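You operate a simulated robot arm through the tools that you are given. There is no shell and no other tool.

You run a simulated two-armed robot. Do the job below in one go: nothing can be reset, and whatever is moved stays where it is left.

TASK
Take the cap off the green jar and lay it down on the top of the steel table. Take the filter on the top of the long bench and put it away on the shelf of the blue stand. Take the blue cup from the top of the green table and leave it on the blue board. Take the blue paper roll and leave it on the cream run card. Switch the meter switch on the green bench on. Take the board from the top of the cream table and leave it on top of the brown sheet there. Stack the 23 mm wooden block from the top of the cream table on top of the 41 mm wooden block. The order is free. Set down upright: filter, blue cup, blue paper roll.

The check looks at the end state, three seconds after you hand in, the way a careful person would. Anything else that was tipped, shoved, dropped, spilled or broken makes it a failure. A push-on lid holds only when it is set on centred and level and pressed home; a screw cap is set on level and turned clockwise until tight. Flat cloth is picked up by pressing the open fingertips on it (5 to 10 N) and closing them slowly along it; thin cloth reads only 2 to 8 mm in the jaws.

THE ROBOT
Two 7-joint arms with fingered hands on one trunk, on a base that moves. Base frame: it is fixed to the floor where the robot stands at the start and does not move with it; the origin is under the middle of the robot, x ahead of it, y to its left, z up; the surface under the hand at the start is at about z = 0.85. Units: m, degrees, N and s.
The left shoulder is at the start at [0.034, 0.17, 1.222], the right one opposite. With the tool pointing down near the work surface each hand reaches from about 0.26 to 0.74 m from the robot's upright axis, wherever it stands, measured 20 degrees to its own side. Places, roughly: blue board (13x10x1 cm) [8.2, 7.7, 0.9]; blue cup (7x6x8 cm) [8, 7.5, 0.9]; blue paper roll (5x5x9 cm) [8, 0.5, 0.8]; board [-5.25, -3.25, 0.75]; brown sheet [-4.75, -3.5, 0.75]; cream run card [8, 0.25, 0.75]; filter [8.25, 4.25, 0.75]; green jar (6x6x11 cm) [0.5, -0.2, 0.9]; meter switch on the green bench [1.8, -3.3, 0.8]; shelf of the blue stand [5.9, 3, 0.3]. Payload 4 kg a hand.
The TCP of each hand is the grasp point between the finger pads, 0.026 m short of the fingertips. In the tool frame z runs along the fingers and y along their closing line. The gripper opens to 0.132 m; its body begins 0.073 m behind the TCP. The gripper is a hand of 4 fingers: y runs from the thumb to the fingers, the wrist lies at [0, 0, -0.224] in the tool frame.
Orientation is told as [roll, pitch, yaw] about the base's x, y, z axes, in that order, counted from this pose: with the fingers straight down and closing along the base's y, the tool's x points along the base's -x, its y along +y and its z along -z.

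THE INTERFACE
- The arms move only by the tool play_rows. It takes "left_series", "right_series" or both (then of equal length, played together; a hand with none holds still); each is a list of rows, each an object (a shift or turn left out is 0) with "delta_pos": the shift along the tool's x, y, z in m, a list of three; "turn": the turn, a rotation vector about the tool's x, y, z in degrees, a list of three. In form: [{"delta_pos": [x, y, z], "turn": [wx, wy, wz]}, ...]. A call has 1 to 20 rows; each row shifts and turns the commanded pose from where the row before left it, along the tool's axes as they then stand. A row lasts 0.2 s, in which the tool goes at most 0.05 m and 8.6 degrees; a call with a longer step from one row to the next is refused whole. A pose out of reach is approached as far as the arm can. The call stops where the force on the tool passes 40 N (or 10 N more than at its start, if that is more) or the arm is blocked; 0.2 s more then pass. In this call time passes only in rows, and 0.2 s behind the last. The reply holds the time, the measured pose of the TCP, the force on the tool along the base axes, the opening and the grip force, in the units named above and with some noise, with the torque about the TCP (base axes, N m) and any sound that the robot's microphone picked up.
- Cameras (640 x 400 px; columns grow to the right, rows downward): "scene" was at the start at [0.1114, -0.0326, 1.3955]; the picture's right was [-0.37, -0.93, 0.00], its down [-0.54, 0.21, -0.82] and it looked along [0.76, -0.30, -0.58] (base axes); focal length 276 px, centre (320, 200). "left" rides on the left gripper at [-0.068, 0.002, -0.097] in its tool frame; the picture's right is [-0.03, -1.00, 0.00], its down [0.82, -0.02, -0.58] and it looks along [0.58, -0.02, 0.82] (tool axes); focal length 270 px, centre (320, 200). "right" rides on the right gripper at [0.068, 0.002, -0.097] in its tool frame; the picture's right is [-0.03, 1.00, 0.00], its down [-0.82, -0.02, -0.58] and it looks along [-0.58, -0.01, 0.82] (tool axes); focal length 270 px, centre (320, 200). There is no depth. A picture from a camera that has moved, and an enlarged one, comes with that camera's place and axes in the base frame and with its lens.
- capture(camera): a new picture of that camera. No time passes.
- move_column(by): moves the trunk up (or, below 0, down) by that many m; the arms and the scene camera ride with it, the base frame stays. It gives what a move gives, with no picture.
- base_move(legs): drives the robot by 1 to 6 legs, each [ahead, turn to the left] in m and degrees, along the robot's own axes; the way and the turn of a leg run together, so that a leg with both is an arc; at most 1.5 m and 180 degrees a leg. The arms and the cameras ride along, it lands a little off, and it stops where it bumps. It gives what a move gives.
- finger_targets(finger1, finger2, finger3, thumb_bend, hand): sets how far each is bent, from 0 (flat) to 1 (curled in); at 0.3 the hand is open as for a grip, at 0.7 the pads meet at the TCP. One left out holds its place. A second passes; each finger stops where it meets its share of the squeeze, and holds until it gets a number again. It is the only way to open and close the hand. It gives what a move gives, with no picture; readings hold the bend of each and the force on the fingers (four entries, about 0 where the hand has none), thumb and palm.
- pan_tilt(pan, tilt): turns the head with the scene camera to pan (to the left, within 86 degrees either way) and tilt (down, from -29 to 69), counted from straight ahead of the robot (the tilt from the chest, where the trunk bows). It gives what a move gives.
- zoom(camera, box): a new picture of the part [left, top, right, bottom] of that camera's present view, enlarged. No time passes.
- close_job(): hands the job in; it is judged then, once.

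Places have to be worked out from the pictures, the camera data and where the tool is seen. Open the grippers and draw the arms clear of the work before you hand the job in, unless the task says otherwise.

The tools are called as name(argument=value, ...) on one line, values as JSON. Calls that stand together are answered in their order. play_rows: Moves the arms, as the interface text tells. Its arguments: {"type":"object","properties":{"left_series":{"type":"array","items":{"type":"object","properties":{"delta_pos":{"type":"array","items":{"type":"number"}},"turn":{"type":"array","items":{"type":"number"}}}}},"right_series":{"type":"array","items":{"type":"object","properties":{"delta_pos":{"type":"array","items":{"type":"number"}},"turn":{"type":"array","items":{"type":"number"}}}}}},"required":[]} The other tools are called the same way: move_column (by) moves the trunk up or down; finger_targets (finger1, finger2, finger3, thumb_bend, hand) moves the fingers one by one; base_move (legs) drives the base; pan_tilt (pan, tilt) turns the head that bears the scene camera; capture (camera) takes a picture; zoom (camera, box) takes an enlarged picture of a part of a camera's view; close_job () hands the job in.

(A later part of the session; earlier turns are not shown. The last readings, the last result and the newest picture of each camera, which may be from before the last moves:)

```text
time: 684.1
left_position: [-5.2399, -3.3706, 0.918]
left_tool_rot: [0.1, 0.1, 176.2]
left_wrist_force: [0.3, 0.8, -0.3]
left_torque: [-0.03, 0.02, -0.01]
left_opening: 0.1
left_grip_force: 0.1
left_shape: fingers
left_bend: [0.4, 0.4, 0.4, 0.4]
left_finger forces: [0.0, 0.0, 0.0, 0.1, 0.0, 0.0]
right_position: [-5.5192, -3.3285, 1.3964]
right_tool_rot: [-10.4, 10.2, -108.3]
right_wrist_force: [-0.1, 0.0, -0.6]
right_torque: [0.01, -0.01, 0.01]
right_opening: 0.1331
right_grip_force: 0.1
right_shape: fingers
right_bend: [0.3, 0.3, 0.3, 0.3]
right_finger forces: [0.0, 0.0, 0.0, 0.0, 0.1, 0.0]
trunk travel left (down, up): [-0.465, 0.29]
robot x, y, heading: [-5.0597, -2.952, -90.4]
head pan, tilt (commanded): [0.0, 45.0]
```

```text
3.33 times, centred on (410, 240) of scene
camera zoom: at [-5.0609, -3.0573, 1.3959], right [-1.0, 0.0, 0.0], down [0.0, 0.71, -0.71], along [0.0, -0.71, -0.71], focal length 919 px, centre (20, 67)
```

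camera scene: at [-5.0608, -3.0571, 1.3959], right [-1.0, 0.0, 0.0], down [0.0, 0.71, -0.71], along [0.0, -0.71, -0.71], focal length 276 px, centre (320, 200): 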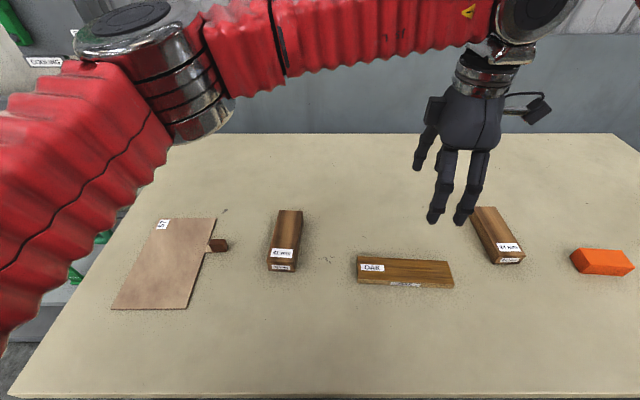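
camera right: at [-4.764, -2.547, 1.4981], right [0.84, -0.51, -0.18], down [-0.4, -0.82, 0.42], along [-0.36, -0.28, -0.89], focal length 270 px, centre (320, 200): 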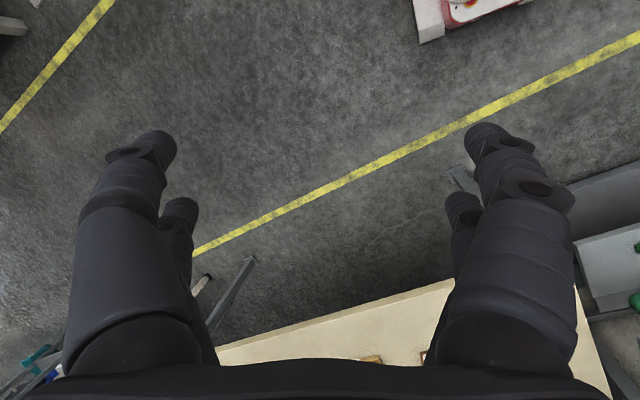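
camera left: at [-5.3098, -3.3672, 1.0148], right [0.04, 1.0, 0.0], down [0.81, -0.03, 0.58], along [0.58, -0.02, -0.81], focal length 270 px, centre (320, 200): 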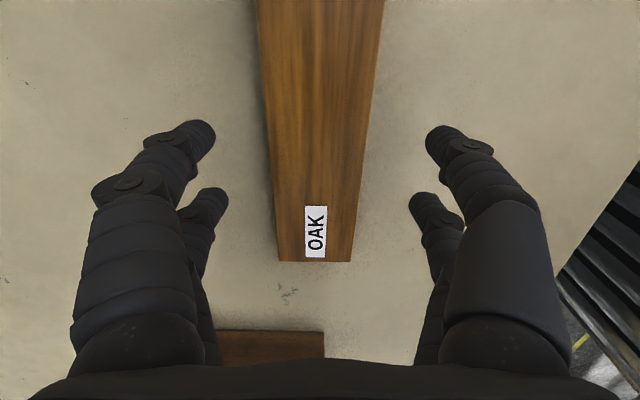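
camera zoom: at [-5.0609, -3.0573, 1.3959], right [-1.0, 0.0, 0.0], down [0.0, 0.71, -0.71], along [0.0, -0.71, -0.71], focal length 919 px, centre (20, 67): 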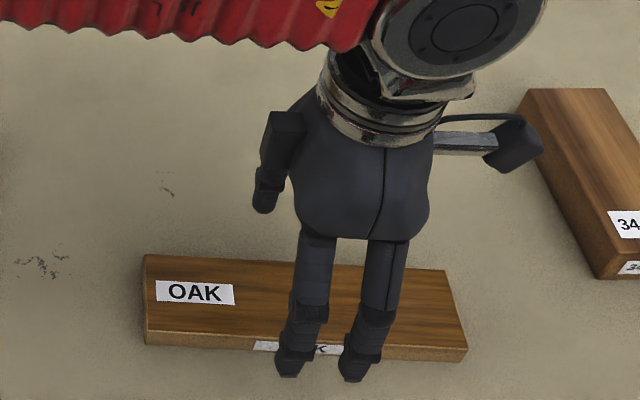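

Well aligned. I go down the last 3 cm slowly and close on the board.

play_rows(left_series=[{"delta_pos": [0, 0, 0.02]}, {"delta_pos": [0, 0, 0.007]}, {"delta_pos": [0, 0, 0.004]}])

finger_targets(hand="left", finger1=0.52, finger2=0.52, finger3=0.52, thumb_bend=0.52)

capture(camera="left")

```text
time: 684.9
left_position: [-5.2402, -3.3685, 0.8873]
left_tool_rot: [-0.1, 0.2, 176.3]
left_wrist_force: [0.4, -0.2, -0.2]
left_torque: [-0.01, -0.01, -0.01]
left_opening: 0.1
left_grip_force: 0.0
left_shape: fingers
left_bend: [0.4, 0.4, 0.4, 0.4]
left_finger forces: [0.1, 0.0, 0.1, 0.1, 0.0, 0.0]
right_position: [-5.5202, -3.3301, 1.3957]
right_tool_rot: [-10.3, 10.3, -108.4]
right_wrist_force: [0.1, 0.1, 0.4]
right_torque: [-0.02, -0.01, 0.0]
right_opening: 0.133
right_grip_force: 0.1
right_shape: fingers
right_bend: [0.3, 0.3, 0.3, 0.3]
right_finger forces: [0.0, 0.0, 0.0, 0.0, 0.0, 0.0]
trunk travel left (down, up): [-0.465, 0.29]
robot x, y, heading: [-5.0621, -2.9518, -89.9]
head pan, tilt (commanded): [0.0, 45.0]
```

```text
time: 685.9
left_position: [-5.2392, -3.37, 0.8877]
left_tool_rot: [-0.1, 0.2, 176.3]
left_wrist_force: [0.1, -0.6, -0.3]
left_torque: [-0.03, -0.01, -0.01]
left_opening: 0.0602
left_grip_force: 0.4
left_shape: fingers
left_bend: [0.51, 0.51, 0.52, 0.52]
left_finger forces: [0.3, 0.2, 0.1, 0.1, 0.1, 0.0]
right_position: [-5.5206, -3.329, 1.3952]
right_tool_rot: [-10.5, 10.2, -108.4]
right_wrist_force: [-0.3, -0.5, 0.4]
right_torque: [0.01, 0.01, -0.02]
right_opening: 0.133
right_grip_force: 0.0
right_shape: fingers
right_bend: [0.3, 0.3, 0.3, 0.3]
right_finger forces: [0.0, 0.0, 0.0, 0.0, 0.0, 0.0]
trunk travel left (down, up): [-0.465, 0.29]
robot x, y, heading: [-5.0628, -2.9491, -89.9]
head pan, tilt (commanded): [0.0, 45.0]
```

```text
taken
camera left: at [-5.3095, -3.367, 0.9844], right [0.04, 1.0, 0.0], down [0.81, -0.03, 0.58], along [0.58, -0.02, -0.81], focal length 270 px, centre (320, 200)
```

left: 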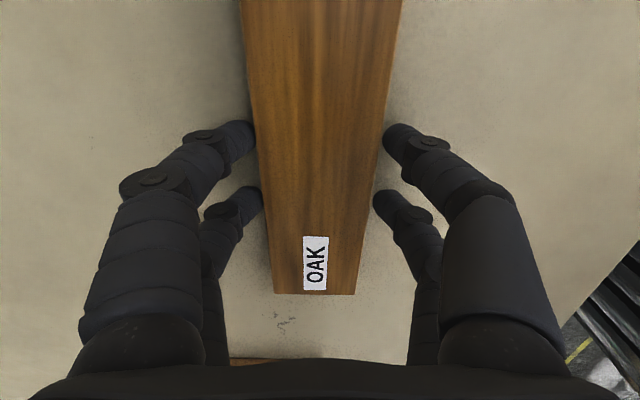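

Light even contact on both sides. I squeeze.

finger_targets(hand="left", finger1=0.62, finger2=0.62, finger3=0.62, thumb_bend=0.61)

capture(camera="left")

```text
time: 686.9
left_position: [-5.2396, -3.3702, 0.8882]
left_tool_rot: [0.0, 0.2, 176.3]
left_wrist_force: [0.8, -0.4, 0.4]
left_torque: [0.0, -0.01, -0.01]
left_opening: 0.0543
left_grip_force: 12.8
left_shape: fingers
left_bend: [0.53, 0.53, 0.54, 0.57]
left_finger forces: [6.1, 6.1, 5.3, 0.0, 6.9, 0.1]
right_position: [-5.5209, -3.3293, 1.396]
right_tool_rot: [-10.4, 10.1, -108.5]
right_wrist_force: [-0.1, -0.4, 0.7]
right_torque: [0.01, 0.0, -0.01]
right_opening: 0.133
right_grip_force: 0.1
right_shape: fingers
right_bend: [0.3, 0.3, 0.3, 0.3]
right_finger forces: [0.0, 0.0, 0.0, 0.0, 0.0, 0.1]
trunk travel left (down, up): [-0.465, 0.29]
robot x, y, heading: [-5.0605, -2.9541, -89.9]
head pan, tilt (commanded): [0.0, 45.0]
```

```text
taken
camera left: at [-5.3095, -3.367, 0.9843], right [0.04, 1.0, 0.0], down [0.81, -0.03, 0.58], along [0.58, -0.02, -0.81], focal length 270 px, centre (320, 200)
```

left: 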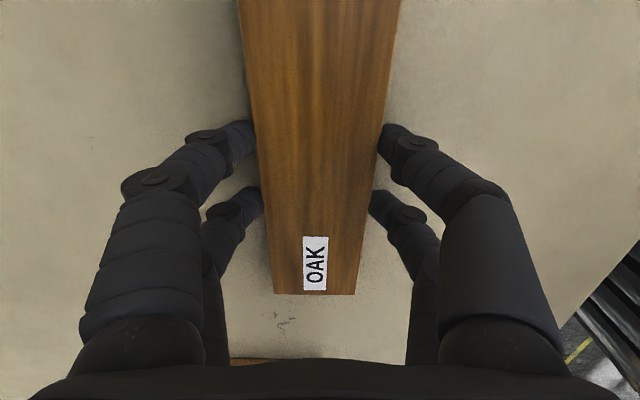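

Firm grip. I lift the board and carry it over the brown sheet.

play_rows(left_series=[{"delta_pos": [0, 0, -0.03]}, {"delta_pos": [0, 0, -0.045]}, {"delta_pos": [0, 0, -0.045]}, {"delta_pos": [0.0438, 0.0004, 0]}, {"delta_pos": [0.0438, 0.0004, 0]}, {"delta_pos": [0.0438, 0.0004, 0]}, {"delta_pos": [0.0438, 0.0004, 0]}, {"delta_pos": [0.0438, 0.0004, 0]}, {"delta_pos": [0.0438, 0.0004, 0]}, {"delta_pos": [0.0438, 0.0004, 0]}, {"delta_pos": [0.0438, 0.0004, 0]}, {"delta_pos": [0.0438, 0.0004, 0]}, {"delta_pos": [0.0438, 0.0004, 0]}, {"delta_pos": [0.0438, 0.0004, 0]}, {"delta_pos": [0.0438, 0.0004, 0]}])

play_rows(left_series=[{"turn": [0, 0, -8.52]}, {"turn": [0, 0, -8.52]}, {"turn": [0, 0, -8.52]}, {"turn": [0, 0, -8.52]}, {"turn": [0, 0, -8.52]}, {"turn": [0, 0, -8.52]}, {"turn": [0, 0, -8.52]}, {"turn": [0, 0, -8.52]}, {"turn": [0, 0, -8.52]}, {"turn": [0, 0, -8.52]}, {"turn": [0, 0, -8.52]}])

capture(camera="left")

capture(camera="scene")

```text
time: 690.1
left_position: [-4.7152, -3.4076, 1.0077]
left_tool_rot: [0.0, 0.2, 176.1]
left_wrist_force: [-0.1, -0.9, -0.4]
left_torque: [0.0, 0.01, 0.0]
left_opening: 0.0539
left_grip_force: 11.9
left_shape: fingers
left_bend: [0.53, 0.53, 0.55, 0.57]
left_finger forces: [5.9, 6.1, 5.3, 0.1, 6.5, 0.0]
right_position: [-5.5198, -3.33, 1.396]
right_tool_rot: [-10.4, 10.2, -108.4]
right_wrist_force: [0.0, -0.7, -0.1]
right_torque: [-0.03, -0.02, 0.01]
right_opening: 0.133
right_grip_force: 0.1
right_shape: fingers
right_bend: [0.3, 0.3, 0.3, 0.3]
right_finger forces: [0.1, 0.0, 0.0, 0.0, 0.1, 0.1]
trunk travel left (down, up): [-0.465, 0.29]
robot x, y, heading: [-5.0603, -2.9456, -90.0]
head pan, tilt (commanded): [0.0, 45.0]
```

```text
time: 692.5
left_position: [-4.7156, -3.4093, 1.0095]
left_tool_rot: [0.1, 0.1, -89.9]
left_wrist_force: [0.0, -0.1, -1.2]
left_torque: [-0.02, 0.0, -0.02]
left_opening: 0.0542
left_grip_force: 11.8
left_shape: fingers
left_bend: [0.53, 0.53, 0.55, 0.57]
left_finger forces: [6.0, 6.0, 5.3, 0.0, 6.6, 0.0]
right_position: [-5.5187, -3.3295, 1.3964]
right_tool_rot: [-10.4, 10.2, -108.4]
right_wrist_force: [0.4, 0.4, -0.4]
right_torque: [0.0, 0.0, 0.01]
right_opening: 0.1331
right_grip_force: 0.1
right_shape: fingers
right_bend: [0.3, 0.3, 0.3, 0.3]
right_finger forces: [0.1, 0.1, 0.0, 0.0, 0.0, 0.0]
trunk travel left (down, up): [-0.465, 0.29]
robot x, y, heading: [-5.0621, -2.9451, -90.1]
head pan, tilt (commanded): [0.0, 45.0]
```

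```text
taken
camera left: at [-4.7154, -3.4779, 1.1061], right [-1.0, -0.03, 0.0], down [-0.02, 0.82, 0.58], along [-0.01, 0.58, -0.82], focal length 270 px, centre (320, 200)
```

left: 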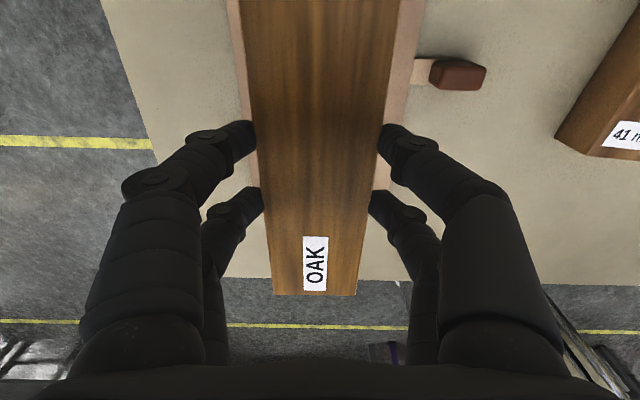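

```text
taken
camera scene: at [-5.0607, -3.0571, 1.3959], right [-1.0, 0.0, 0.0], down [0.0, 0.71, -0.71], along [0.0, -0.71, -0.71], focal length 276 px, centre (320, 200)
```

scene: 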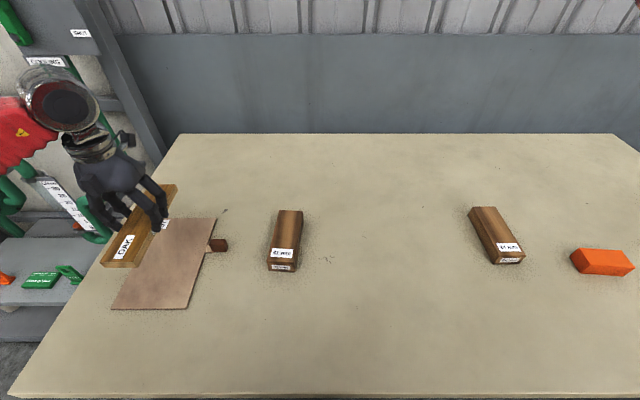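

The board is aligned lengthwise above the sheet and clear of the small dark cube. I lower it onto the sheet.

play_rows(left_series=[{"delta_pos": [0, 0, 0.04]}, {"delta_pos": [0, 0, 0.04]}, {"delta_pos": [0, 0, 0.02]}, {"delta_pos": [0, 0, 0.006]}, {"delta_pos": [0, 0, 0.004]}])

capture(camera="left")

zoom(camera="scene", box=[60, 160, 280, 320])

```text
time: 693.7
left_position: [-4.7155, -3.4113, 0.8996]
left_tool_rot: [0.2, 0.2, -90.0]
left_wrist_force: [0.0, 0.2, -0.5]
left_torque: [0.03, 0.02, -0.03]
left_opening: 0.0539
left_grip_force: 12.1
left_shape: fingers
left_bend: [0.53, 0.53, 0.55, 0.57]
left_finger forces: [6.0, 6.0, 5.3, 0.0, 6.6, 0.0]
right_position: [-5.5191, -3.3307, 1.3959]
right_tool_rot: [-10.4, 10.1, -108.3]
right_wrist_force: [0.3, 0.1, -0.3]
right_torque: [-0.03, -0.01, -0.01]
right_opening: 0.133
right_grip_force: 0.2
right_shape: fingers
right_bend: [0.3, 0.3, 0.3, 0.3]
right_finger forces: [0.0, 0.0, 0.0, 0.0, 0.1, 0.0]
trunk travel left (down, up): [-0.465, 0.29]
robot x, y, heading: [-5.0638, -2.9507, -90.5]
head pan, tilt (commanded): [0.0, 45.0]
```

```text
taken
camera left: at [-4.715, -3.4781, 0.9952], right [-1.0, -0.03, 0.0], down [-0.02, 0.82, 0.58], along [-0.01, 0.58, -0.82], focal length 270 px, centre (320, 200)
```

left: 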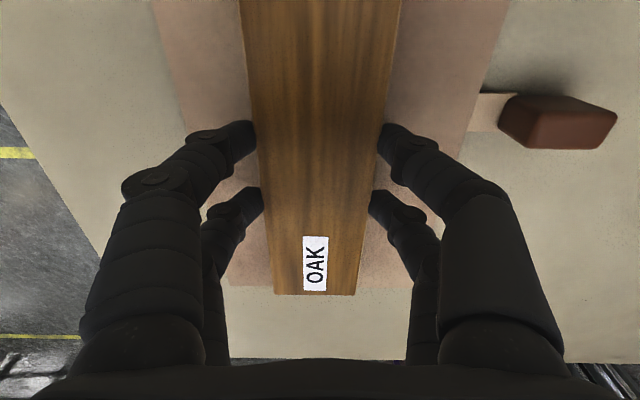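

```text
2.50 times, centred on (170, 240) of scene
camera zoom: at [-5.0606, -3.0571, 1.3959], right [-1.0, 0.0, 0.0], down [0.0, 0.71, -0.71], along [0.0, -0.71, -0.71], focal length 690 px, centre (695, 100)
```

zoom: 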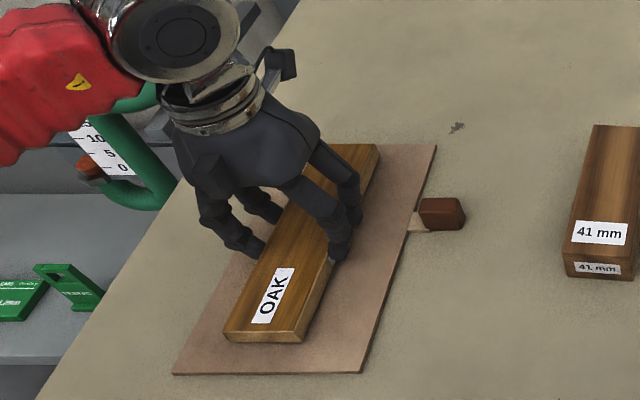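

The board hovers just above the sheet, well inside its outline. I lower the last millimetres.

play_rows(left_series=[{"delta_pos": [0, 0, 0.003]}, {"delta_pos": [0, 0, 0.002]}, {"delta_pos": [0, 0, 0.002]}])

play_rows(left_series=[{"delta_pos": [0, 0, 0.002]}, {"delta_pos": [0, 0, 0.001]}])

```text
time: 694.5
left_position: [-4.7161, -3.409, 0.8935]
left_tool_rot: [0.2, 0.0, -90.0]
left_wrist_force: [0.6, 1.8, 4.3]
left_torque: [0.01, -0.02, 0.0]
left_opening: 0.0539
left_grip_force: 13.1
left_shape: fingers
left_bend: [0.53, 0.53, 0.55, 0.57]
left_finger forces: [6.6, 6.5, 5.5, 0.1, 7.1, 0.0]
right_position: [-5.5203, -3.3286, 1.3964]
right_tool_rot: [-10.3, 10.2, -108.5]
right_wrist_force: [-0.6, -1.0, -0.1]
right_torque: [0.01, 0.0, 0.0]
right_opening: 0.1331
right_grip_force: 0.0
right_shape: fingers
right_bend: [0.3, 0.3, 0.3, 0.3]
right_finger forces: [0.1, 0.1, 0.0, 0.0, 0.0, 0.0]
trunk travel left (down, up): [-0.465, 0.29]
robot x, y, heading: [-5.0668, -2.949, -90.2]
head pan, tilt (commanded): [0.0, 45.0]
```

```text
time: 695.1
left_position: [-4.7168, -3.4094, 0.8911]
left_tool_rot: [0.3, -0.3, -90.0]
left_wrist_force: [1.3, 1.5, 21.2]
left_torque: [0.0, -0.07, -0.01]
left_opening: 0.0536
left_grip_force: 14.3
left_shape: fingers
left_bend: [0.53, 0.53, 0.56, 0.58]
left_finger forces: [7.5, 7.7, 6.3, 0.0, 7.7, 0.0]
right_position: [-5.5225, -3.3283, 1.3962]
right_tool_rot: [-10.3, 10.0, -108.4]
right_wrist_force: [-0.5, 0.5, 0.6]
right_torque: [0.01, -0.02, 0.0]
right_opening: 0.133
right_grip_force: 0.1
right_shape: fingers
right_bend: [0.3, 0.3, 0.3, 0.3]
right_finger forces: [0.0, 0.0, 0.1, 0.0, 0.0, 0.1]
trunk travel left (down, up): [-0.465, 0.29]
robot x, y, heading: [-5.0584, -2.9481, -90.1]
head pan, tilt (commanded): [0.0, 45.0]
```

Contact. I ease up 2 mm, open only a little (to stay clear of the sheet and cube) and rise.

play_rows(left_series=[{"delta_pos": [0, 0, -0.003]}])

finger_targets(hand="left", finger1=0.48, finger2=0.48, finger3=0.48, thumb_bend=0.48)

play_rows(left_series=[{"delta_pos": [0, 0, -0.015]}, {"delta_pos": [0, 0, -0.035]}, {"delta_pos": [0, 0, -0.045]}, {"delta_pos": [0, 0, -0.045]}, {"delta_pos": [0, 0, -0.045]}])

capture(camera="left")

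zoom(camera="scene", box=[60, 160, 320, 330])

```text
time: 695.5
left_position: [-4.717, -3.4103, 0.8915]
left_tool_rot: [0.2, 0.0, -90.1]
left_wrist_force: [1.2, -2.3, 12.8]
left_torque: [-0.08, -0.06, -0.03]
left_opening: 0.054
left_grip_force: 14.1
left_shape: fingers
left_bend: [0.53, 0.53, 0.56, 0.58]
left_finger forces: [7.4, 7.6, 6.4, 0.0, 7.6, 0.1]
right_position: [-5.5203, -3.3305, 1.3957]
right_tool_rot: [-10.3, 10.2, -108.3]
right_wrist_force: [-0.5, 0.0, 0.3]
right_torque: [-0.02, 0.01, -0.01]
right_opening: 0.1329
right_grip_force: 0.1
right_shape: fingers
right_bend: [0.3, 0.3, 0.3, 0.3]
right_finger forces: [0.1, 0.0, 0.0, 0.0, 0.1, 0.0]
trunk travel left (down, up): [-0.465, 0.29]
robot x, y, heading: [-5.062, -2.9497, -90.0]
head pan, tilt (commanded): [0.0, 45.0]
```

```text
time: 696.5
left_position: [-4.7158, -3.4094, 0.8925]
left_tool_rot: [0.2, 0.0, -90.0]
left_wrist_force: [0.2, -0.8, 0.7]
left_torque: [-0.01, 0.0, -0.03]
left_opening: 0.0721
left_grip_force: 0.0
left_shape: fingers
left_bend: [0.48, 0.48, 0.48, 0.48]
left_finger forces: [0.0, 0.0, 0.0, 0.1, 0.0, 0.0]
right_position: [-5.5206, -3.3294, 1.3958]
right_tool_rot: [-10.4, 10.2, -108.4]
right_wrist_force: [-0.8, -0.7, 0.3]
right_torque: [-0.01, 0.01, -0.02]
right_opening: 0.1332
right_grip_force: 0.1
right_shape: fingers
right_bend: [0.3, 0.3, 0.3, 0.3]
right_finger forces: [0.0, 0.0, 0.0, 0.1, 0.0, 0.0]
trunk travel left (down, up): [-0.465, 0.29]
robot x, y, heading: [-5.0614, -2.9514, -89.9]
head pan, tilt (commanded): [0.0, 45.0]
```

```text
time: 697.7
left_position: [-4.7155, -3.4087, 1.0779]
left_tool_rot: [0.2, 0.1, -90.1]
left_wrist_force: [0.0, 0.4, 0.5]
left_torque: [-0.02, -0.02, -0.04]
left_opening: 0.0723
left_grip_force: 0.1
left_shape: fingers
left_bend: [0.48, 0.48, 0.48, 0.48]
left_finger forces: [0.1, 0.0, 0.0, 0.1, 0.0, 0.0]
right_position: [-5.5201, -3.3296, 1.3972]
right_tool_rot: [-10.3, 10.2, -108.4]
right_wrist_force: [0.2, 0.6, -0.5]
right_torque: [0.0, -0.02, 0.04]
right_opening: 0.1331
right_grip_force: 0.1
right_shape: fingers
right_bend: [0.3, 0.3, 0.3, 0.3]
right_finger forces: [0.0, 0.1, 0.0, 0.0, 0.0, 0.0]
trunk travel left (down, up): [-0.465, 0.29]
robot x, y, heading: [-5.0602, -2.9489, -89.9]
head pan, tilt (commanded): [0.0, 45.0]
```

```text
taken
camera left: at [-4.7166, -3.4774, 1.1749], right [-1.0, -0.02, 0.0], down [-0.02, 0.82, 0.58], along [-0.01, 0.58, -0.82], focal length 270 px, centre (320, 200)
```

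left: 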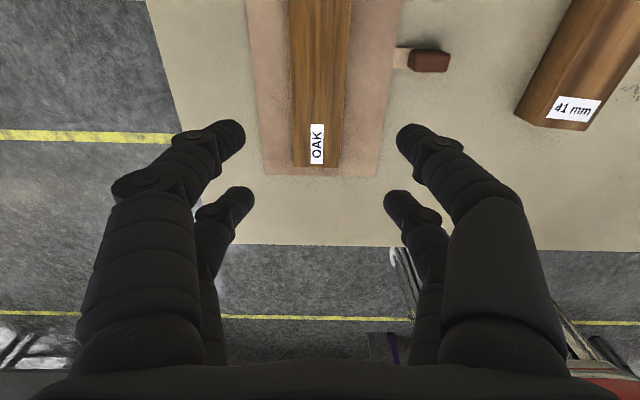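

```text
2.35 times, centred on (190, 245) of scene
camera zoom: at [-5.0611, -3.0568, 1.396], right [-1.0, 0.0, 0.0], down [0.0, 0.71, -0.71], along [0.0, -0.71, -0.71], focal length 649 px, centre (626, 94)
```

zoom: 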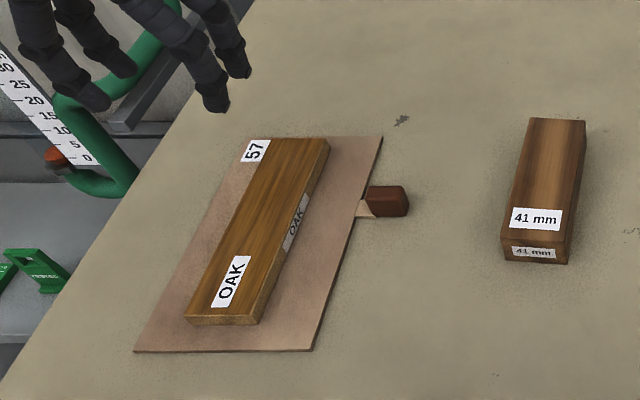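

The OAK board lies on the brown sheet. Now the 23 mm block at about (-5.84, -3.34): I back off, shift right, and come back facing the table around x≈-5.68.

base_move(legs=[[-0.3, 0]])

base_move(legs=[[0, -45]])

base_move(legs=[[0, -22]])

base_move(legs=[[0.66, 0]])

```text
time: 699.8
left_position: [-4.7158, -3.1063, 1.0776]
left_tool_rot: [0.2, 0.0, -89.9]
left_wrist_force: [-0.9, 1.4, 0.7]
left_torque: [-0.02, -0.01, -0.02]
left_opening: 0.0721
left_grip_force: 0.1
left_shape: fingers
left_bend: [0.48, 0.48, 0.48, 0.48]
left_finger forces: [0.0, 0.0, 0.0, 0.0, 0.0, 0.0]
right_position: [-5.52, -3.0275, 1.3965]
right_tool_rot: [-10.3, 10.2, -108.3]
right_wrist_force: [0.1, 1.3, 0.5]
right_torque: [0.0, 0.03, -0.01]
right_opening: 0.1331
right_grip_force: 0.0
right_shape: fingers
right_bend: [0.3, 0.3, 0.3, 0.3]
right_finger forces: [0.1, 0.0, 0.1, 0.0, 0.0, 0.0]
trunk travel left (down, up): [-0.465, 0.29]
robot x, y, heading: [-5.0606, -2.6473, -90.0]
head pan, tilt (commanded): [0.0, 45.0]
```

```text
time: 702.5
left_position: [-5.1408, -3.2156, 1.0766]
left_tool_rot: [0.2, 0.1, -134.8]
left_wrist_force: [-0.5, -0.1, -1.1]
left_torque: [0.01, -0.01, 0.0]
left_opening: 0.0721
left_grip_force: 0.1
left_shape: fingers
left_bend: [0.48, 0.48, 0.48, 0.48]
left_finger forces: [0.1, 0.1, 0.1, 0.0, 0.0, 0.1]
right_position: [-5.6552, -2.5941, 1.3966]
right_tool_rot: [-10.3, 10.2, -153.2]
right_wrist_force: [-0.3, 0.1, 0.1]
right_torque: [0.02, 0.02, -0.03]
right_opening: 0.1328
right_grip_force: 0.0
right_shape: fingers
right_bend: [0.3, 0.3, 0.3, 0.3]
right_finger forces: [0.0, 0.0, 0.0, 0.0, 0.0, 0.0]
trunk travel left (down, up): [-0.465, 0.29]
robot x, y, heading: [-5.0318, -2.6782, -134.7]
head pan, tilt (commanded): [0.0, 45.0]
```

```text
time: 704.2
left_position: [-5.3377, -3.1371, 1.0788]
left_tool_rot: [0.2, 0.1, -156.7]
left_wrist_force: [1.5, 0.8, -0.4]
left_torque: [0.02, -0.02, -0.01]
left_opening: 0.0726
left_grip_force: 0.1
left_shape: fingers
left_bend: [0.48, 0.48, 0.48, 0.48]
left_finger forces: [0.1, 0.0, 0.0, 0.0, 0.1, 0.0]
right_position: [-5.5815, -2.3676, 1.3961]
right_tool_rot: [-10.5, 10.2, -175.1]
right_wrist_force: [0.6, -1.0, 0.3]
right_torque: [0.02, 0.02, -0.06]
right_opening: 0.133
right_grip_force: 0.0
right_shape: fingers
right_bend: [0.3, 0.3, 0.3, 0.3]
right_finger forces: [0.0, 0.1, 0.1, 0.1, 0.0, 0.1]
trunk travel left (down, up): [-0.465, 0.29]
robot x, y, heading: [-5.03, -2.6971, -156.6]
head pan, tilt (commanded): [0.0, 45.0]
```

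```text
time: 707.9
left_position: [-5.9387, -3.3969, 1.0781]
left_tool_rot: [0.2, 0.1, -156.8]
left_wrist_force: [0.3, 0.1, 0.3]
left_torque: [0.02, -0.02, -0.01]
left_opening: 0.0727
left_grip_force: 0.1
left_shape: fingers
left_bend: [0.48, 0.48, 0.48, 0.48]
left_finger forces: [0.0, 0.1, 0.0, 0.0, 0.0, 0.0]
right_position: [-6.1834, -2.6269, 1.397]
right_tool_rot: [-10.4, 10.2, -175.1]
right_wrist_force: [0.2, -0.5, 0.8]
right_torque: [0.0, 0.01, 0.0]
right_opening: 0.1332
right_grip_force: 0.1
right_shape: fingers
right_bend: [0.3, 0.3, 0.3, 0.3]
right_finger forces: [0.1, 0.0, 0.1, 0.0, 0.0, 0.1]
trunk travel left (down, up): [-0.465, 0.29]
robot x, y, heading: [-5.6267, -2.9562, -156.6]
head pan, tilt (commanded): [0.0, 45.0]
```

Now I turn left to face the table and look.

base_move(legs=[[0, 45]])

base_move(legs=[[0, 21]])

capture(camera="scene")

capture(camera="left")

```text
time: 710.6
left_position: [-5.5337, -3.4919, 1.0799]
left_tool_rot: [0.2, 0.0, -111.3]
left_wrist_force: [-0.5, -0.9, -0.6]
left_torque: [0.02, -0.08, 0.04]
left_opening: 0.0727
left_grip_force: 0.0
left_shape: fingers
left_bend: [0.48, 0.48, 0.48, 0.48]
left_finger forces: [0.1, 0.0, 0.0, 0.0, 0.0, 0.0]
right_position: [-6.2532, -3.1258, 1.3975]
right_tool_rot: [-10.2, 10.2, -129.7]
right_wrist_force: [0.0, 0.8, 0.8]
right_torque: [0.05, -0.01, -0.01]
right_opening: 0.1332
right_grip_force: 0.1
right_shape: fingers
right_bend: [0.3, 0.3, 0.3, 0.3]
right_finger forces: [0.0, 0.0, 0.0, 0.0, 0.1, 0.1]
trunk travel left (down, up): [-0.465, 0.29]
robot x, y, heading: [-5.6681, -2.946, -111.3]
head pan, tilt (commanded): [0.0, 45.0]
```

```text
time: 712.3
left_position: [-5.3481, -3.4062, 1.0799]
left_tool_rot: [0.2, 0.0, -90.3]
left_wrist_force: [0.9, -0.5, 0.3]
left_torque: [0.02, -0.01, -0.01]
left_opening: 0.073
left_grip_force: 0.0
left_shape: fingers
left_bend: [0.48, 0.48, 0.48, 0.48]
left_finger forces: [0.0, 0.0, 0.0, 0.1, 0.0, 0.0]
right_position: [-6.15, -3.3225, 1.3983]
right_tool_rot: [-10.2, 10.2, -108.7]
right_wrist_force: [-1.0, -0.6, 0.0]
right_torque: [-0.03, -0.03, -0.03]
right_opening: 0.133
right_grip_force: 0.0
right_shape: fingers
right_bend: [0.3, 0.3, 0.3, 0.3]
right_finger forces: [0.1, 0.1, 0.0, 0.0, 0.1, 0.1]
trunk travel left (down, up): [-0.465, 0.29]
robot x, y, heading: [-5.6891, -2.945, -90.2]
head pan, tilt (commanded): [0.0, 45.0]
```

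```text
taken
camera scene: at [-5.6914, -3.0524, 1.3959], right [-1.0, 0.01, 0.0], down [0.01, 0.71, -0.71], along [-0.01, -0.71, -0.71], focal length 276 px, centre (320, 200)
```

scene: 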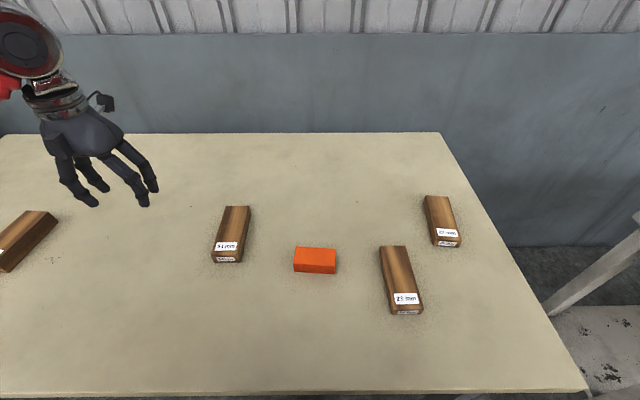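

```text
taken
camera left: at [-5.3472, -3.475, 1.1768], right [-1.0, -0.02, 0.0], down [-0.02, 0.82, 0.58], along [-0.01, 0.58, -0.82], focal length 270 px, centre (320, 200)
```

left: 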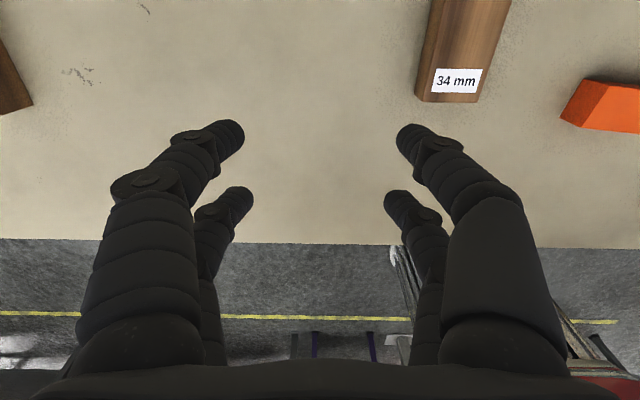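

I zoom in on the 23 mm block.

zoom(camera="scene", box=[340, 225, 480, 330])

```text
3.81 times, centred on (410, 278) of scene
camera zoom: at [-5.6914, -3.0524, 1.3959], right [-1.0, 0.01, 0.0], down [0.01, 0.71, -0.71], along [-0.01, -0.71, -0.71], focal length 1051 px, centre (-23, -95)
```

zoom: 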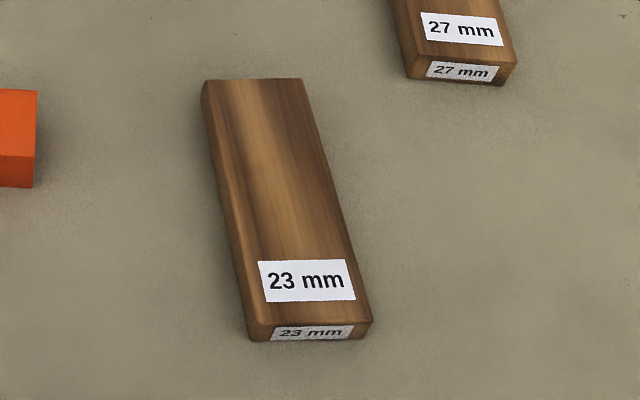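

The 23 mm block is centred at ≈(-5.858, -3.349), 6×14.6 cm, aligned with y. I open the hand a bit more and move above it.

finger_targets(hand="left", finger1=0.4, finger2=0.4, finger3=0.4, thumb_bend=0.4)

play_rows(left_series=[{"delta_pos": [0.0046, -0.0425, 0]}, {"delta_pos": [0.0046, -0.0425, 0]}, {"delta_pos": [0.0046, -0.0425, 0]}, {"delta_pos": [0.0046, -0.0425, 0]}, {"delta_pos": [0.0046, -0.0425, 0]}, {"delta_pos": [0.0046, -0.0425, 0]}, {"delta_pos": [0.0046, -0.0425, 0]}, {"delta_pos": [0.0046, -0.0425, 0]}, {"delta_pos": [0.0046, -0.0425, 0]}, {"delta_pos": [0.0046, -0.0425, 0]}, {"delta_pos": [0.0046, -0.0425, 0]}, {"delta_pos": [0.0046, -0.0425, 0]}])

capture(camera="left")

capture(camera="scene")

```text
time: 713.3
left_position: [-5.3458, -3.4059, 1.0788]
left_tool_rot: [0.1, 0.1, -90.4]
left_wrist_force: [-0.1, -0.3, 0.5]
left_torque: [-0.02, 0.01, 0.0]
left_opening: 0.0991
left_grip_force: 0.1
left_shape: fingers
left_bend: [0.4, 0.4, 0.4, 0.4]
left_finger forces: [0.0, 0.0, 0.0, 0.0, 0.0, 0.0]
right_position: [-6.1489, -3.3227, 1.3987]
right_tool_rot: [-10.4, 10.1, -108.7]
right_wrist_force: [0.4, 0.6, 0.5]
right_torque: [0.01, 0.01, -0.03]
right_opening: 0.133
right_grip_force: 0.1
right_shape: fingers
right_bend: [0.3, 0.3, 0.3, 0.3]
right_finger forces: [0.0, 0.0, 0.0, 0.0, 0.0, 0.1]
trunk travel left (down, up): [-0.465, 0.29]
robot x, y, heading: [-5.6894, -2.9421, -90.3]
head pan, tilt (commanded): [0.0, 45.0]
```

```text
time: 715.9
left_position: [-5.8556, -3.3467, 1.0783]
left_tool_rot: [0.2, 0.0, -90.3]
left_wrist_force: [0.7, -0.1, 0.1]
left_torque: [-0.02, -0.02, 0.0]
left_opening: 0.0995
left_grip_force: 0.1
left_shape: fingers
left_bend: [0.4, 0.4, 0.4, 0.4]
left_finger forces: [0.0, 0.0, 0.0, 0.0, 0.1, 0.0]
right_position: [-6.1511, -3.3222, 1.3994]
right_tool_rot: [-10.2, 10.2, -108.7]
right_wrist_force: [-0.5, -0.6, -0.3]
right_torque: [0.02, -0.01, -0.02]
right_opening: 0.133
right_grip_force: 0.0
right_shape: fingers
right_bend: [0.3, 0.3, 0.3, 0.3]
right_finger forces: [0.1, 0.0, 0.0, 0.0, 0.1, 0.0]
trunk travel left (down, up): [-0.465, 0.29]
robot x, y, heading: [-5.6944, -2.9459, -90.6]
head pan, tilt (commanded): [0.0, 45.0]
```

```text
taken
camera left: at [-5.8566, -3.4162, 1.1755], right [-1.0, -0.02, 0.0], down [-0.02, 0.82, 0.58], along [-0.01, 0.58, -0.82], focal length 270 px, centre (320, 200)
```

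left: 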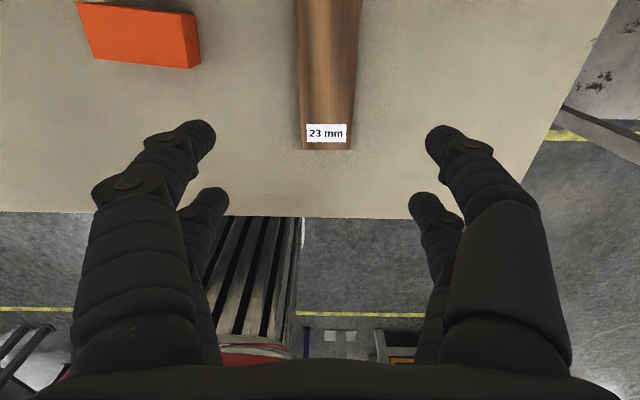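

```text
taken
camera scene: at [-5.6921, -3.0518, 1.396], right [-1.0, 0.01, 0.0], down [0.01, 0.71, -0.71], along [-0.01, -0.71, -0.71], focal length 276 px, centre (320, 200)
```

scene: 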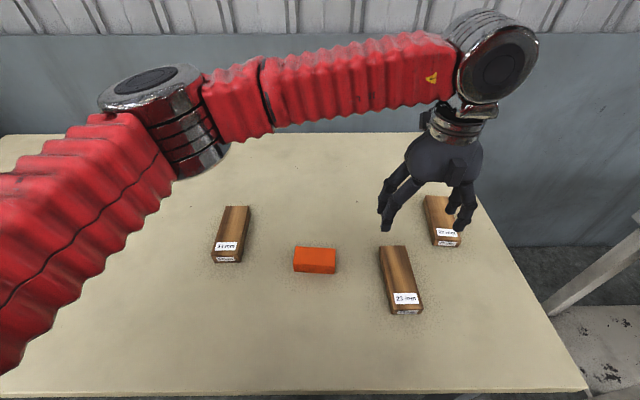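

I shift 5 mm toward the block's centre line and descend.

play_rows(left_series=[{"delta_pos": [-0.002, -0.005, 0]}, {"delta_pos": [0, 0, 0.045]}, {"delta_pos": [0, 0, 0.045]}, {"delta_pos": [0, 0, 0.045]}, {"delta_pos": [0, 0, 0.025]}])

capture(camera="left")

zoom(camera="scene", box=[320, 180, 500, 330])

```text
time: 717.1
left_position: [-5.8591, -3.3507, 0.9181]
left_tool_rot: [0.2, 0.0, -90.2]
left_wrist_force: [0.0, 0.0, 0.1]
left_torque: [-0.01, -0.02, 0.02]
left_opening: 0.0995
left_grip_force: 0.0
left_shape: fingers
left_bend: [0.4, 0.4, 0.4, 0.4]
left_finger forces: [0.0, 0.0, 0.0, 0.1, 0.0, 0.0]
right_position: [-6.1501, -3.3227, 1.399]
right_tool_rot: [-10.2, 10.2, -108.7]
right_wrist_force: [0.5, 0.4, 0.1]
right_torque: [0.01, -0.01, 0.0]
right_opening: 0.1327
right_grip_force: 0.0
right_shape: fingers
right_bend: [0.3, 0.3, 0.3, 0.3]
right_finger forces: [0.0, 0.0, 0.0, 0.1, 0.0, 0.0]
trunk travel left (down, up): [-0.465, 0.29]
robot x, y, heading: [-5.6924, -2.9436, -90.2]
head pan, tilt (commanded): [0.0, 45.0]
```

```text
taken
camera left: at [-5.8598, -3.4189, 1.0146], right [-1.0, -0.02, 0.0], down [-0.02, 0.82, 0.58], along [-0.01, 0.58, -0.82], focal length 270 px, centre (320, 200)
```

left: 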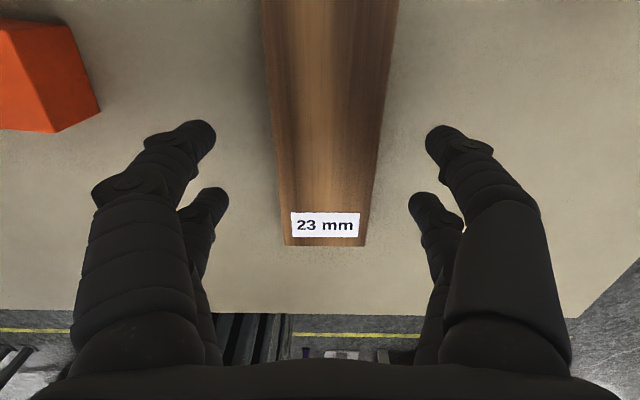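

```text
2.67 times, centred on (410, 255) of scene
camera zoom: at [-5.691, -3.0523, 1.396], right [-1.0, 0.01, 0.0], down [0.01, 0.71, -0.71], along [-0.01, -0.71, -0.71], focal length 736 px, centre (80, 53)
```

zoom: 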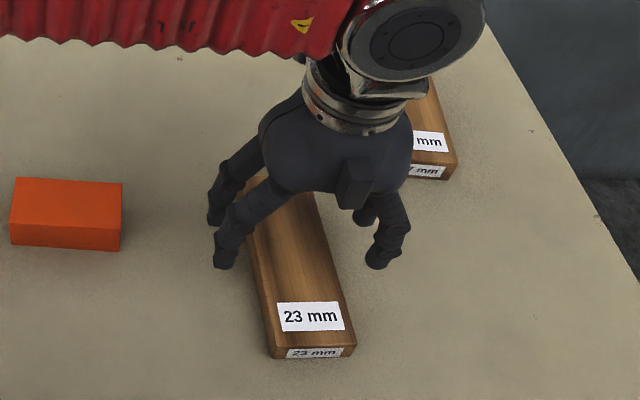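

I shift another 4 mm, lower to grip height and close on the block.

play_rows(left_series=[{"delta_pos": [0, -0.004, 0.015]}, {"delta_pos": [0, 0, 0.009]}, {"delta_pos": [0, 0, 0.004]}])

finger_targets(hand="left", finger1=0.51, finger2=0.51, finger3=0.51, thumb_bend=0.51)

finger_targets(hand="left", finger1=0.62, finger2=0.62, finger3=0.62, thumb_bend=0.6)

capture(camera="left")

```text
time: 717.9
left_position: [-5.8644, -3.3503, 0.8916]
left_tool_rot: [0.2, -0.1, -90.3]
left_wrist_force: [0.5, -0.6, 0.5]
left_torque: [0.02, 0.01, 0.01]
left_opening: 0.0995
left_grip_force: 0.0
left_shape: fingers
left_bend: [0.4, 0.4, 0.4, 0.4]
left_finger forces: [0.0, 0.1, 0.1, 0.0, 0.1, 0.0]
right_position: [-6.15, -3.3218, 1.3988]
right_tool_rot: [-10.3, 10.3, -108.8]
right_wrist_force: [0.2, 0.8, -0.1]
right_torque: [0.03, 0.04, 0.02]
right_opening: 0.1331
right_grip_force: 0.1
right_shape: fingers
right_bend: [0.3, 0.3, 0.3, 0.3]
right_finger forces: [0.0, 0.0, 0.0, 0.1, 0.0, 0.0]
trunk travel left (down, up): [-0.465, 0.29]
robot x, y, heading: [-5.6912, -2.9445, -90.4]
head pan, tilt (commanded): [0.0, 45.0]
```

```text
time: 718.9
left_position: [-5.8648, -3.3503, 0.8905]
left_tool_rot: [0.2, 0.0, -90.3]
left_wrist_force: [-0.1, -0.5, -0.9]
left_torque: [0.03, -0.04, 0.01]
left_opening: 0.0632
left_grip_force: 0.0
left_shape: fingers
left_bend: [0.51, 0.51, 0.51, 0.51]
left_finger forces: [0.0, 0.0, 0.1, 0.1, 0.0, 0.0]
right_position: [-6.1492, -3.3224, 1.4003]
right_tool_rot: [-10.3, 10.2, -108.7]
right_wrist_force: [0.2, -0.9, 0.2]
right_torque: [0.02, 0.02, 0.0]
right_opening: 0.1327
right_grip_force: 0.1
right_shape: fingers
right_bend: [0.3, 0.3, 0.3, 0.3]
right_finger forces: [0.0, 0.1, 0.1, 0.0, 0.0, 0.0]
trunk travel left (down, up): [-0.465, 0.29]
robot x, y, heading: [-5.691, -2.9417, -90.2]
head pan, tilt (commanded): [0.0, 45.0]
```

```text
time: 719.9
left_position: [-5.8645, -3.3515, 0.8903]
left_tool_rot: [0.1, 0.1, -90.3]
left_wrist_force: [0.1, -0.5, 0.0]
left_torque: [-0.03, 0.02, 0.01]
left_opening: 0.056
left_grip_force: 12.3
left_shape: fingers
left_bend: [0.52, 0.53, 0.53, 0.56]
left_finger forces: [6.3, 6.3, 5.8, 0.1, 6.8, 0.0]
right_position: [-6.1496, -3.3224, 1.3987]
right_tool_rot: [-10.3, 10.3, -108.8]
right_wrist_force: [-0.6, 0.4, 1.7]
right_torque: [-0.01, 0.0, -0.03]
right_opening: 0.1329
right_grip_force: 0.0
right_shape: fingers
right_bend: [0.3, 0.3, 0.3, 0.3]
right_finger forces: [0.0, 0.0, 0.1, 0.0, 0.0, 0.0]
trunk travel left (down, up): [-0.465, 0.29]
robot x, y, heading: [-5.6925, -2.9476, -90.4]
head pan, tilt (commanded): [0.0, 45.0]
```

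```text
taken
camera left: at [-5.8641, -3.4188, 0.9872], right [-1.0, -0.02, 0.0], down [-0.02, 0.82, 0.58], along [-0.01, 0.58, -0.82], focal length 270 px, centre (320, 200)
```

left: 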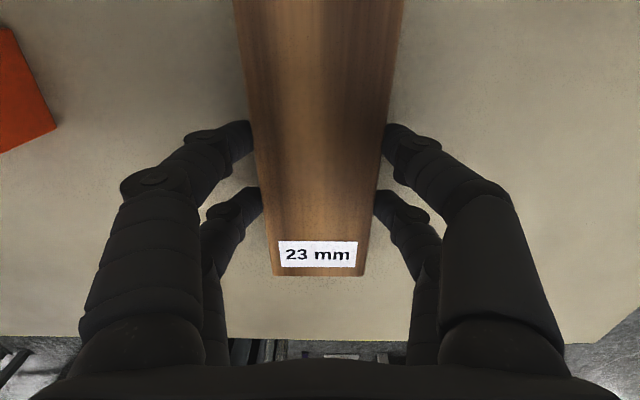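

Firm, even grip. I lift the block and carry it back to the 41 mm block's side of the table: back up, turn left, forward, turn right.

play_rows(left_series=[{"delta_pos": [0, 0, -0.03]}, {"delta_pos": [0, 0, -0.045]}, {"delta_pos": [0, 0, -0.045]}, {"delta_pos": [0, 0, -0.045]}, {"delta_pos": [0, 0.045, 0]}, {"delta_pos": [0, 0.045, 0]}, {"delta_pos": [0, 0.045, 0]}, {"delta_pos": [0, 0.045, 0]}, {"delta_pos": [0, 0.045, 0]}])

base_move(legs=[[-0.3, 0]])

base_move(legs=[[0, 45]])

base_move(legs=[[0, 22]])

capture(camera="left")

```text
time: 721.9
left_position: [-5.638, -3.3506, 1.0567]
left_tool_rot: [0.1, 0.1, -90.5]
left_wrist_force: [1.0, -1.1, -1.5]
left_torque: [0.04, 0.02, 0.01]
left_opening: 0.0563
left_grip_force: 12.5
left_shape: fingers
left_bend: [0.52, 0.53, 0.53, 0.56]
left_finger forces: [6.2, 6.3, 6.0, 0.0, 6.6, 0.0]
right_position: [-6.1476, -3.323, 1.3999]
right_tool_rot: [-10.4, 10.2, -108.7]
right_wrist_force: [0.6, -0.1, 0.2]
right_torque: [-0.02, 0.0, 0.0]
right_opening: 0.133
right_grip_force: 0.1
right_shape: fingers
right_bend: [0.3, 0.3, 0.3, 0.3]
right_finger forces: [0.0, 0.0, 0.0, 0.0, 0.1, 0.1]
trunk travel left (down, up): [-0.465, 0.29]
robot x, y, heading: [-5.6915, -2.9437, -90.6]
head pan, tilt (commanded): [0.0, 45.0]
```

```text
time: 724.0
left_position: [-5.638, -3.0443, 1.0576]
left_tool_rot: [0.1, 0.0, -90.4]
left_wrist_force: [0.5, 0.1, -1.2]
left_torque: [-0.01, 0.0, 0.01]
left_opening: 0.0562
left_grip_force: 12.8
left_shape: fingers
left_bend: [0.52, 0.53, 0.53, 0.56]
left_finger forces: [6.2, 6.3, 6.0, 0.0, 6.6, 0.1]
right_position: [-6.1479, -3.015, 1.3989]
right_tool_rot: [-10.3, 10.3, -108.8]
right_wrist_force: [0.9, 0.3, -0.5]
right_torque: [-0.01, 0.0, -0.05]
right_opening: 0.1327
right_grip_force: 0.2
right_shape: fingers
right_bend: [0.3, 0.3, 0.3, 0.3]
right_finger forces: [0.1, 0.0, 0.0, 0.0, 0.0, 0.0]
trunk travel left (down, up): [-0.465, 0.29]
robot x, y, heading: [-5.6884, -2.6384, -90.5]
head pan, tilt (commanded): [0.0, 45.0]
```

```text
time: 726.7
left_position: [-5.3669, -2.8931, 1.056]
left_tool_rot: [0.2, 0.1, -45.7]
left_wrist_force: [-0.1, 0.6, -0.6]
left_torque: [0.0, 0.01, 0.01]
left_opening: 0.0564
left_grip_force: 12.7
left_shape: fingers
left_bend: [0.52, 0.53, 0.53, 0.56]
left_finger forces: [6.3, 6.4, 6.0, 0.0, 6.6, 0.0]
right_position: [-5.757, -3.2344, 1.3935]
right_tool_rot: [-9.7, 10.9, -65.1]
right_wrist_force: [0.8, -0.4, 0.6]
right_torque: [0.02, 0.02, -0.03]
right_opening: 0.1328
right_grip_force: 0.0
right_shape: fingers
right_bend: [0.3, 0.3, 0.3, 0.3]
right_finger forces: [0.1, 0.0, 0.0, 0.0, 0.0, 0.0]
trunk travel left (down, up): [-0.465, 0.29]
robot x, y, heading: [-5.7202, -2.6671, -46.0]
head pan, tilt (commanded): [0.0, 45.0]
```

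```text
time: 727.4
left_position: [-5.3544, -2.8728, 1.0592]
left_tool_rot: [-0.1, -0.2, -45.2]
left_wrist_force: [-0.7, 0.2, -1.4]
left_torque: [-0.03, -0.01, -0.03]
left_opening: 0.0561
left_grip_force: 13.4
left_shape: fingers
left_bend: [0.52, 0.53, 0.53, 0.56]
left_finger forces: [6.7, 6.8, 6.3, 0.0, 7.0, 0.0]
right_position: [-5.7347, -3.2163, 1.4041]
right_tool_rot: [-9.3, 9.5, -63.0]
right_wrist_force: [0.0, 1.1, 0.5]
right_torque: [-0.05, -0.02, -0.02]
right_opening: 0.1333
right_grip_force: 0.0
right_shape: fingers
right_bend: [0.3, 0.3, 0.3, 0.3]
right_finger forces: [0.0, 0.0, 0.1, 0.0, 0.1, 0.0]
trunk travel left (down, up): [-0.465, 0.29]
robot x, y, heading: [-5.7179, -2.6686, -45.3]
head pan, tilt (commanded): [0.0, 45.0]
stopped in leg 1: the robot was blocked; the commanded pose is now the measured one
```

```text
taken
camera left: at [-5.3055, -2.9211, 1.1559], right [-0.69, -0.72, 0.0], down [-0.59, 0.57, 0.58], along [-0.42, 0.4, -0.82], focal length 270 px, centre (320, 200)
```

left: 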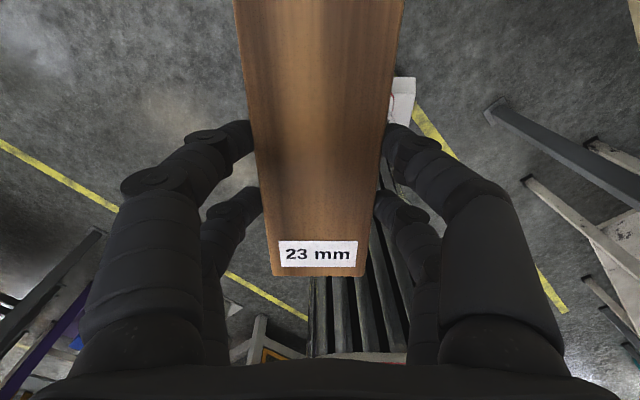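

The small turn was refused as blocked though nothing is near; I retry the turn.

base_move(legs=[[0, 21]])

pan_tilt(pan=-60, tilt=20)

capture(camera="scene")

```text
time: 729.0
left_position: [-5.3008, -2.733, 1.0597]
left_tool_rot: [0.1, 0.0, -24.2]
left_wrist_force: [-0.9, 0.2, -1.6]
left_torque: [0.02, 0.01, -0.02]
left_opening: 0.0561
left_grip_force: 13.7
left_shape: fingers
left_bend: [0.52, 0.53, 0.53, 0.56]
left_finger forces: [6.8, 6.8, 6.3, 0.1, 7.2, 0.0]
right_position: [-5.5328, -3.1896, 1.4023]
right_tool_rot: [-9.3, 9.7, -41.9]
right_wrist_force: [0.0, 0.1, 0.3]
right_torque: [0.01, 0.03, -0.01]
right_opening: 0.1331
right_grip_force: 0.0
right_shape: fingers
right_bend: [0.3, 0.3, 0.3, 0.3]
right_finger forces: [0.1, 0.1, 0.0, 0.0, 0.0, 0.1]
trunk travel left (down, up): [-0.465, 0.29]
robot x, y, heading: [-5.7252, -2.6915, -24.4]
head pan, tilt (commanded): [0.0, 45.0]
```

```text
time: 730.4
left_position: [-5.3006, -2.7324, 1.0588]
left_tool_rot: [0.0, -0.1, -24.2]
left_wrist_force: [-0.4, -0.7, -1.1]
left_torque: [0.0, 0.03, 0.02]
left_opening: 0.0562
left_grip_force: 13.4
left_shape: fingers
left_bend: [0.52, 0.53, 0.53, 0.56]
left_finger forces: [6.7, 6.8, 6.4, 0.0, 7.0, 0.1]
right_position: [-5.5327, -3.1906, 1.4023]
right_tool_rot: [-9.3, 9.7, -41.8]
right_wrist_force: [-0.4, 0.4, -0.9]
right_torque: [0.01, -0.03, -0.03]
right_opening: 0.133
right_grip_force: 0.0
right_shape: fingers
right_bend: [0.3, 0.3, 0.3, 0.3]
right_finger forces: [0.1, 0.0, 0.1, 0.1, 0.0, 0.0]
trunk travel left (down, up): [-0.465, 0.29]
robot x, y, heading: [-5.7284, -2.6894, -24.1]
head pan, tilt (commanded): [-60.0, 20.0]
```

```text
taken
camera scene: at [-5.6921, -2.7934, 1.4346], right [-0.99, -0.1, 0.0], down [-0.04, 0.34, -0.94], along [0.09, -0.93, -0.34], focal length 276 px, centre (320, 200)
```

scene: 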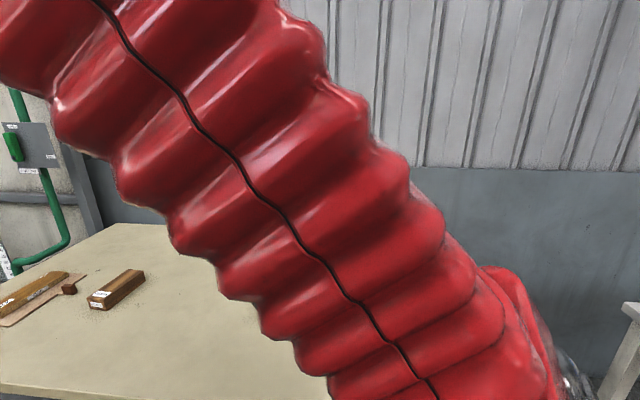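

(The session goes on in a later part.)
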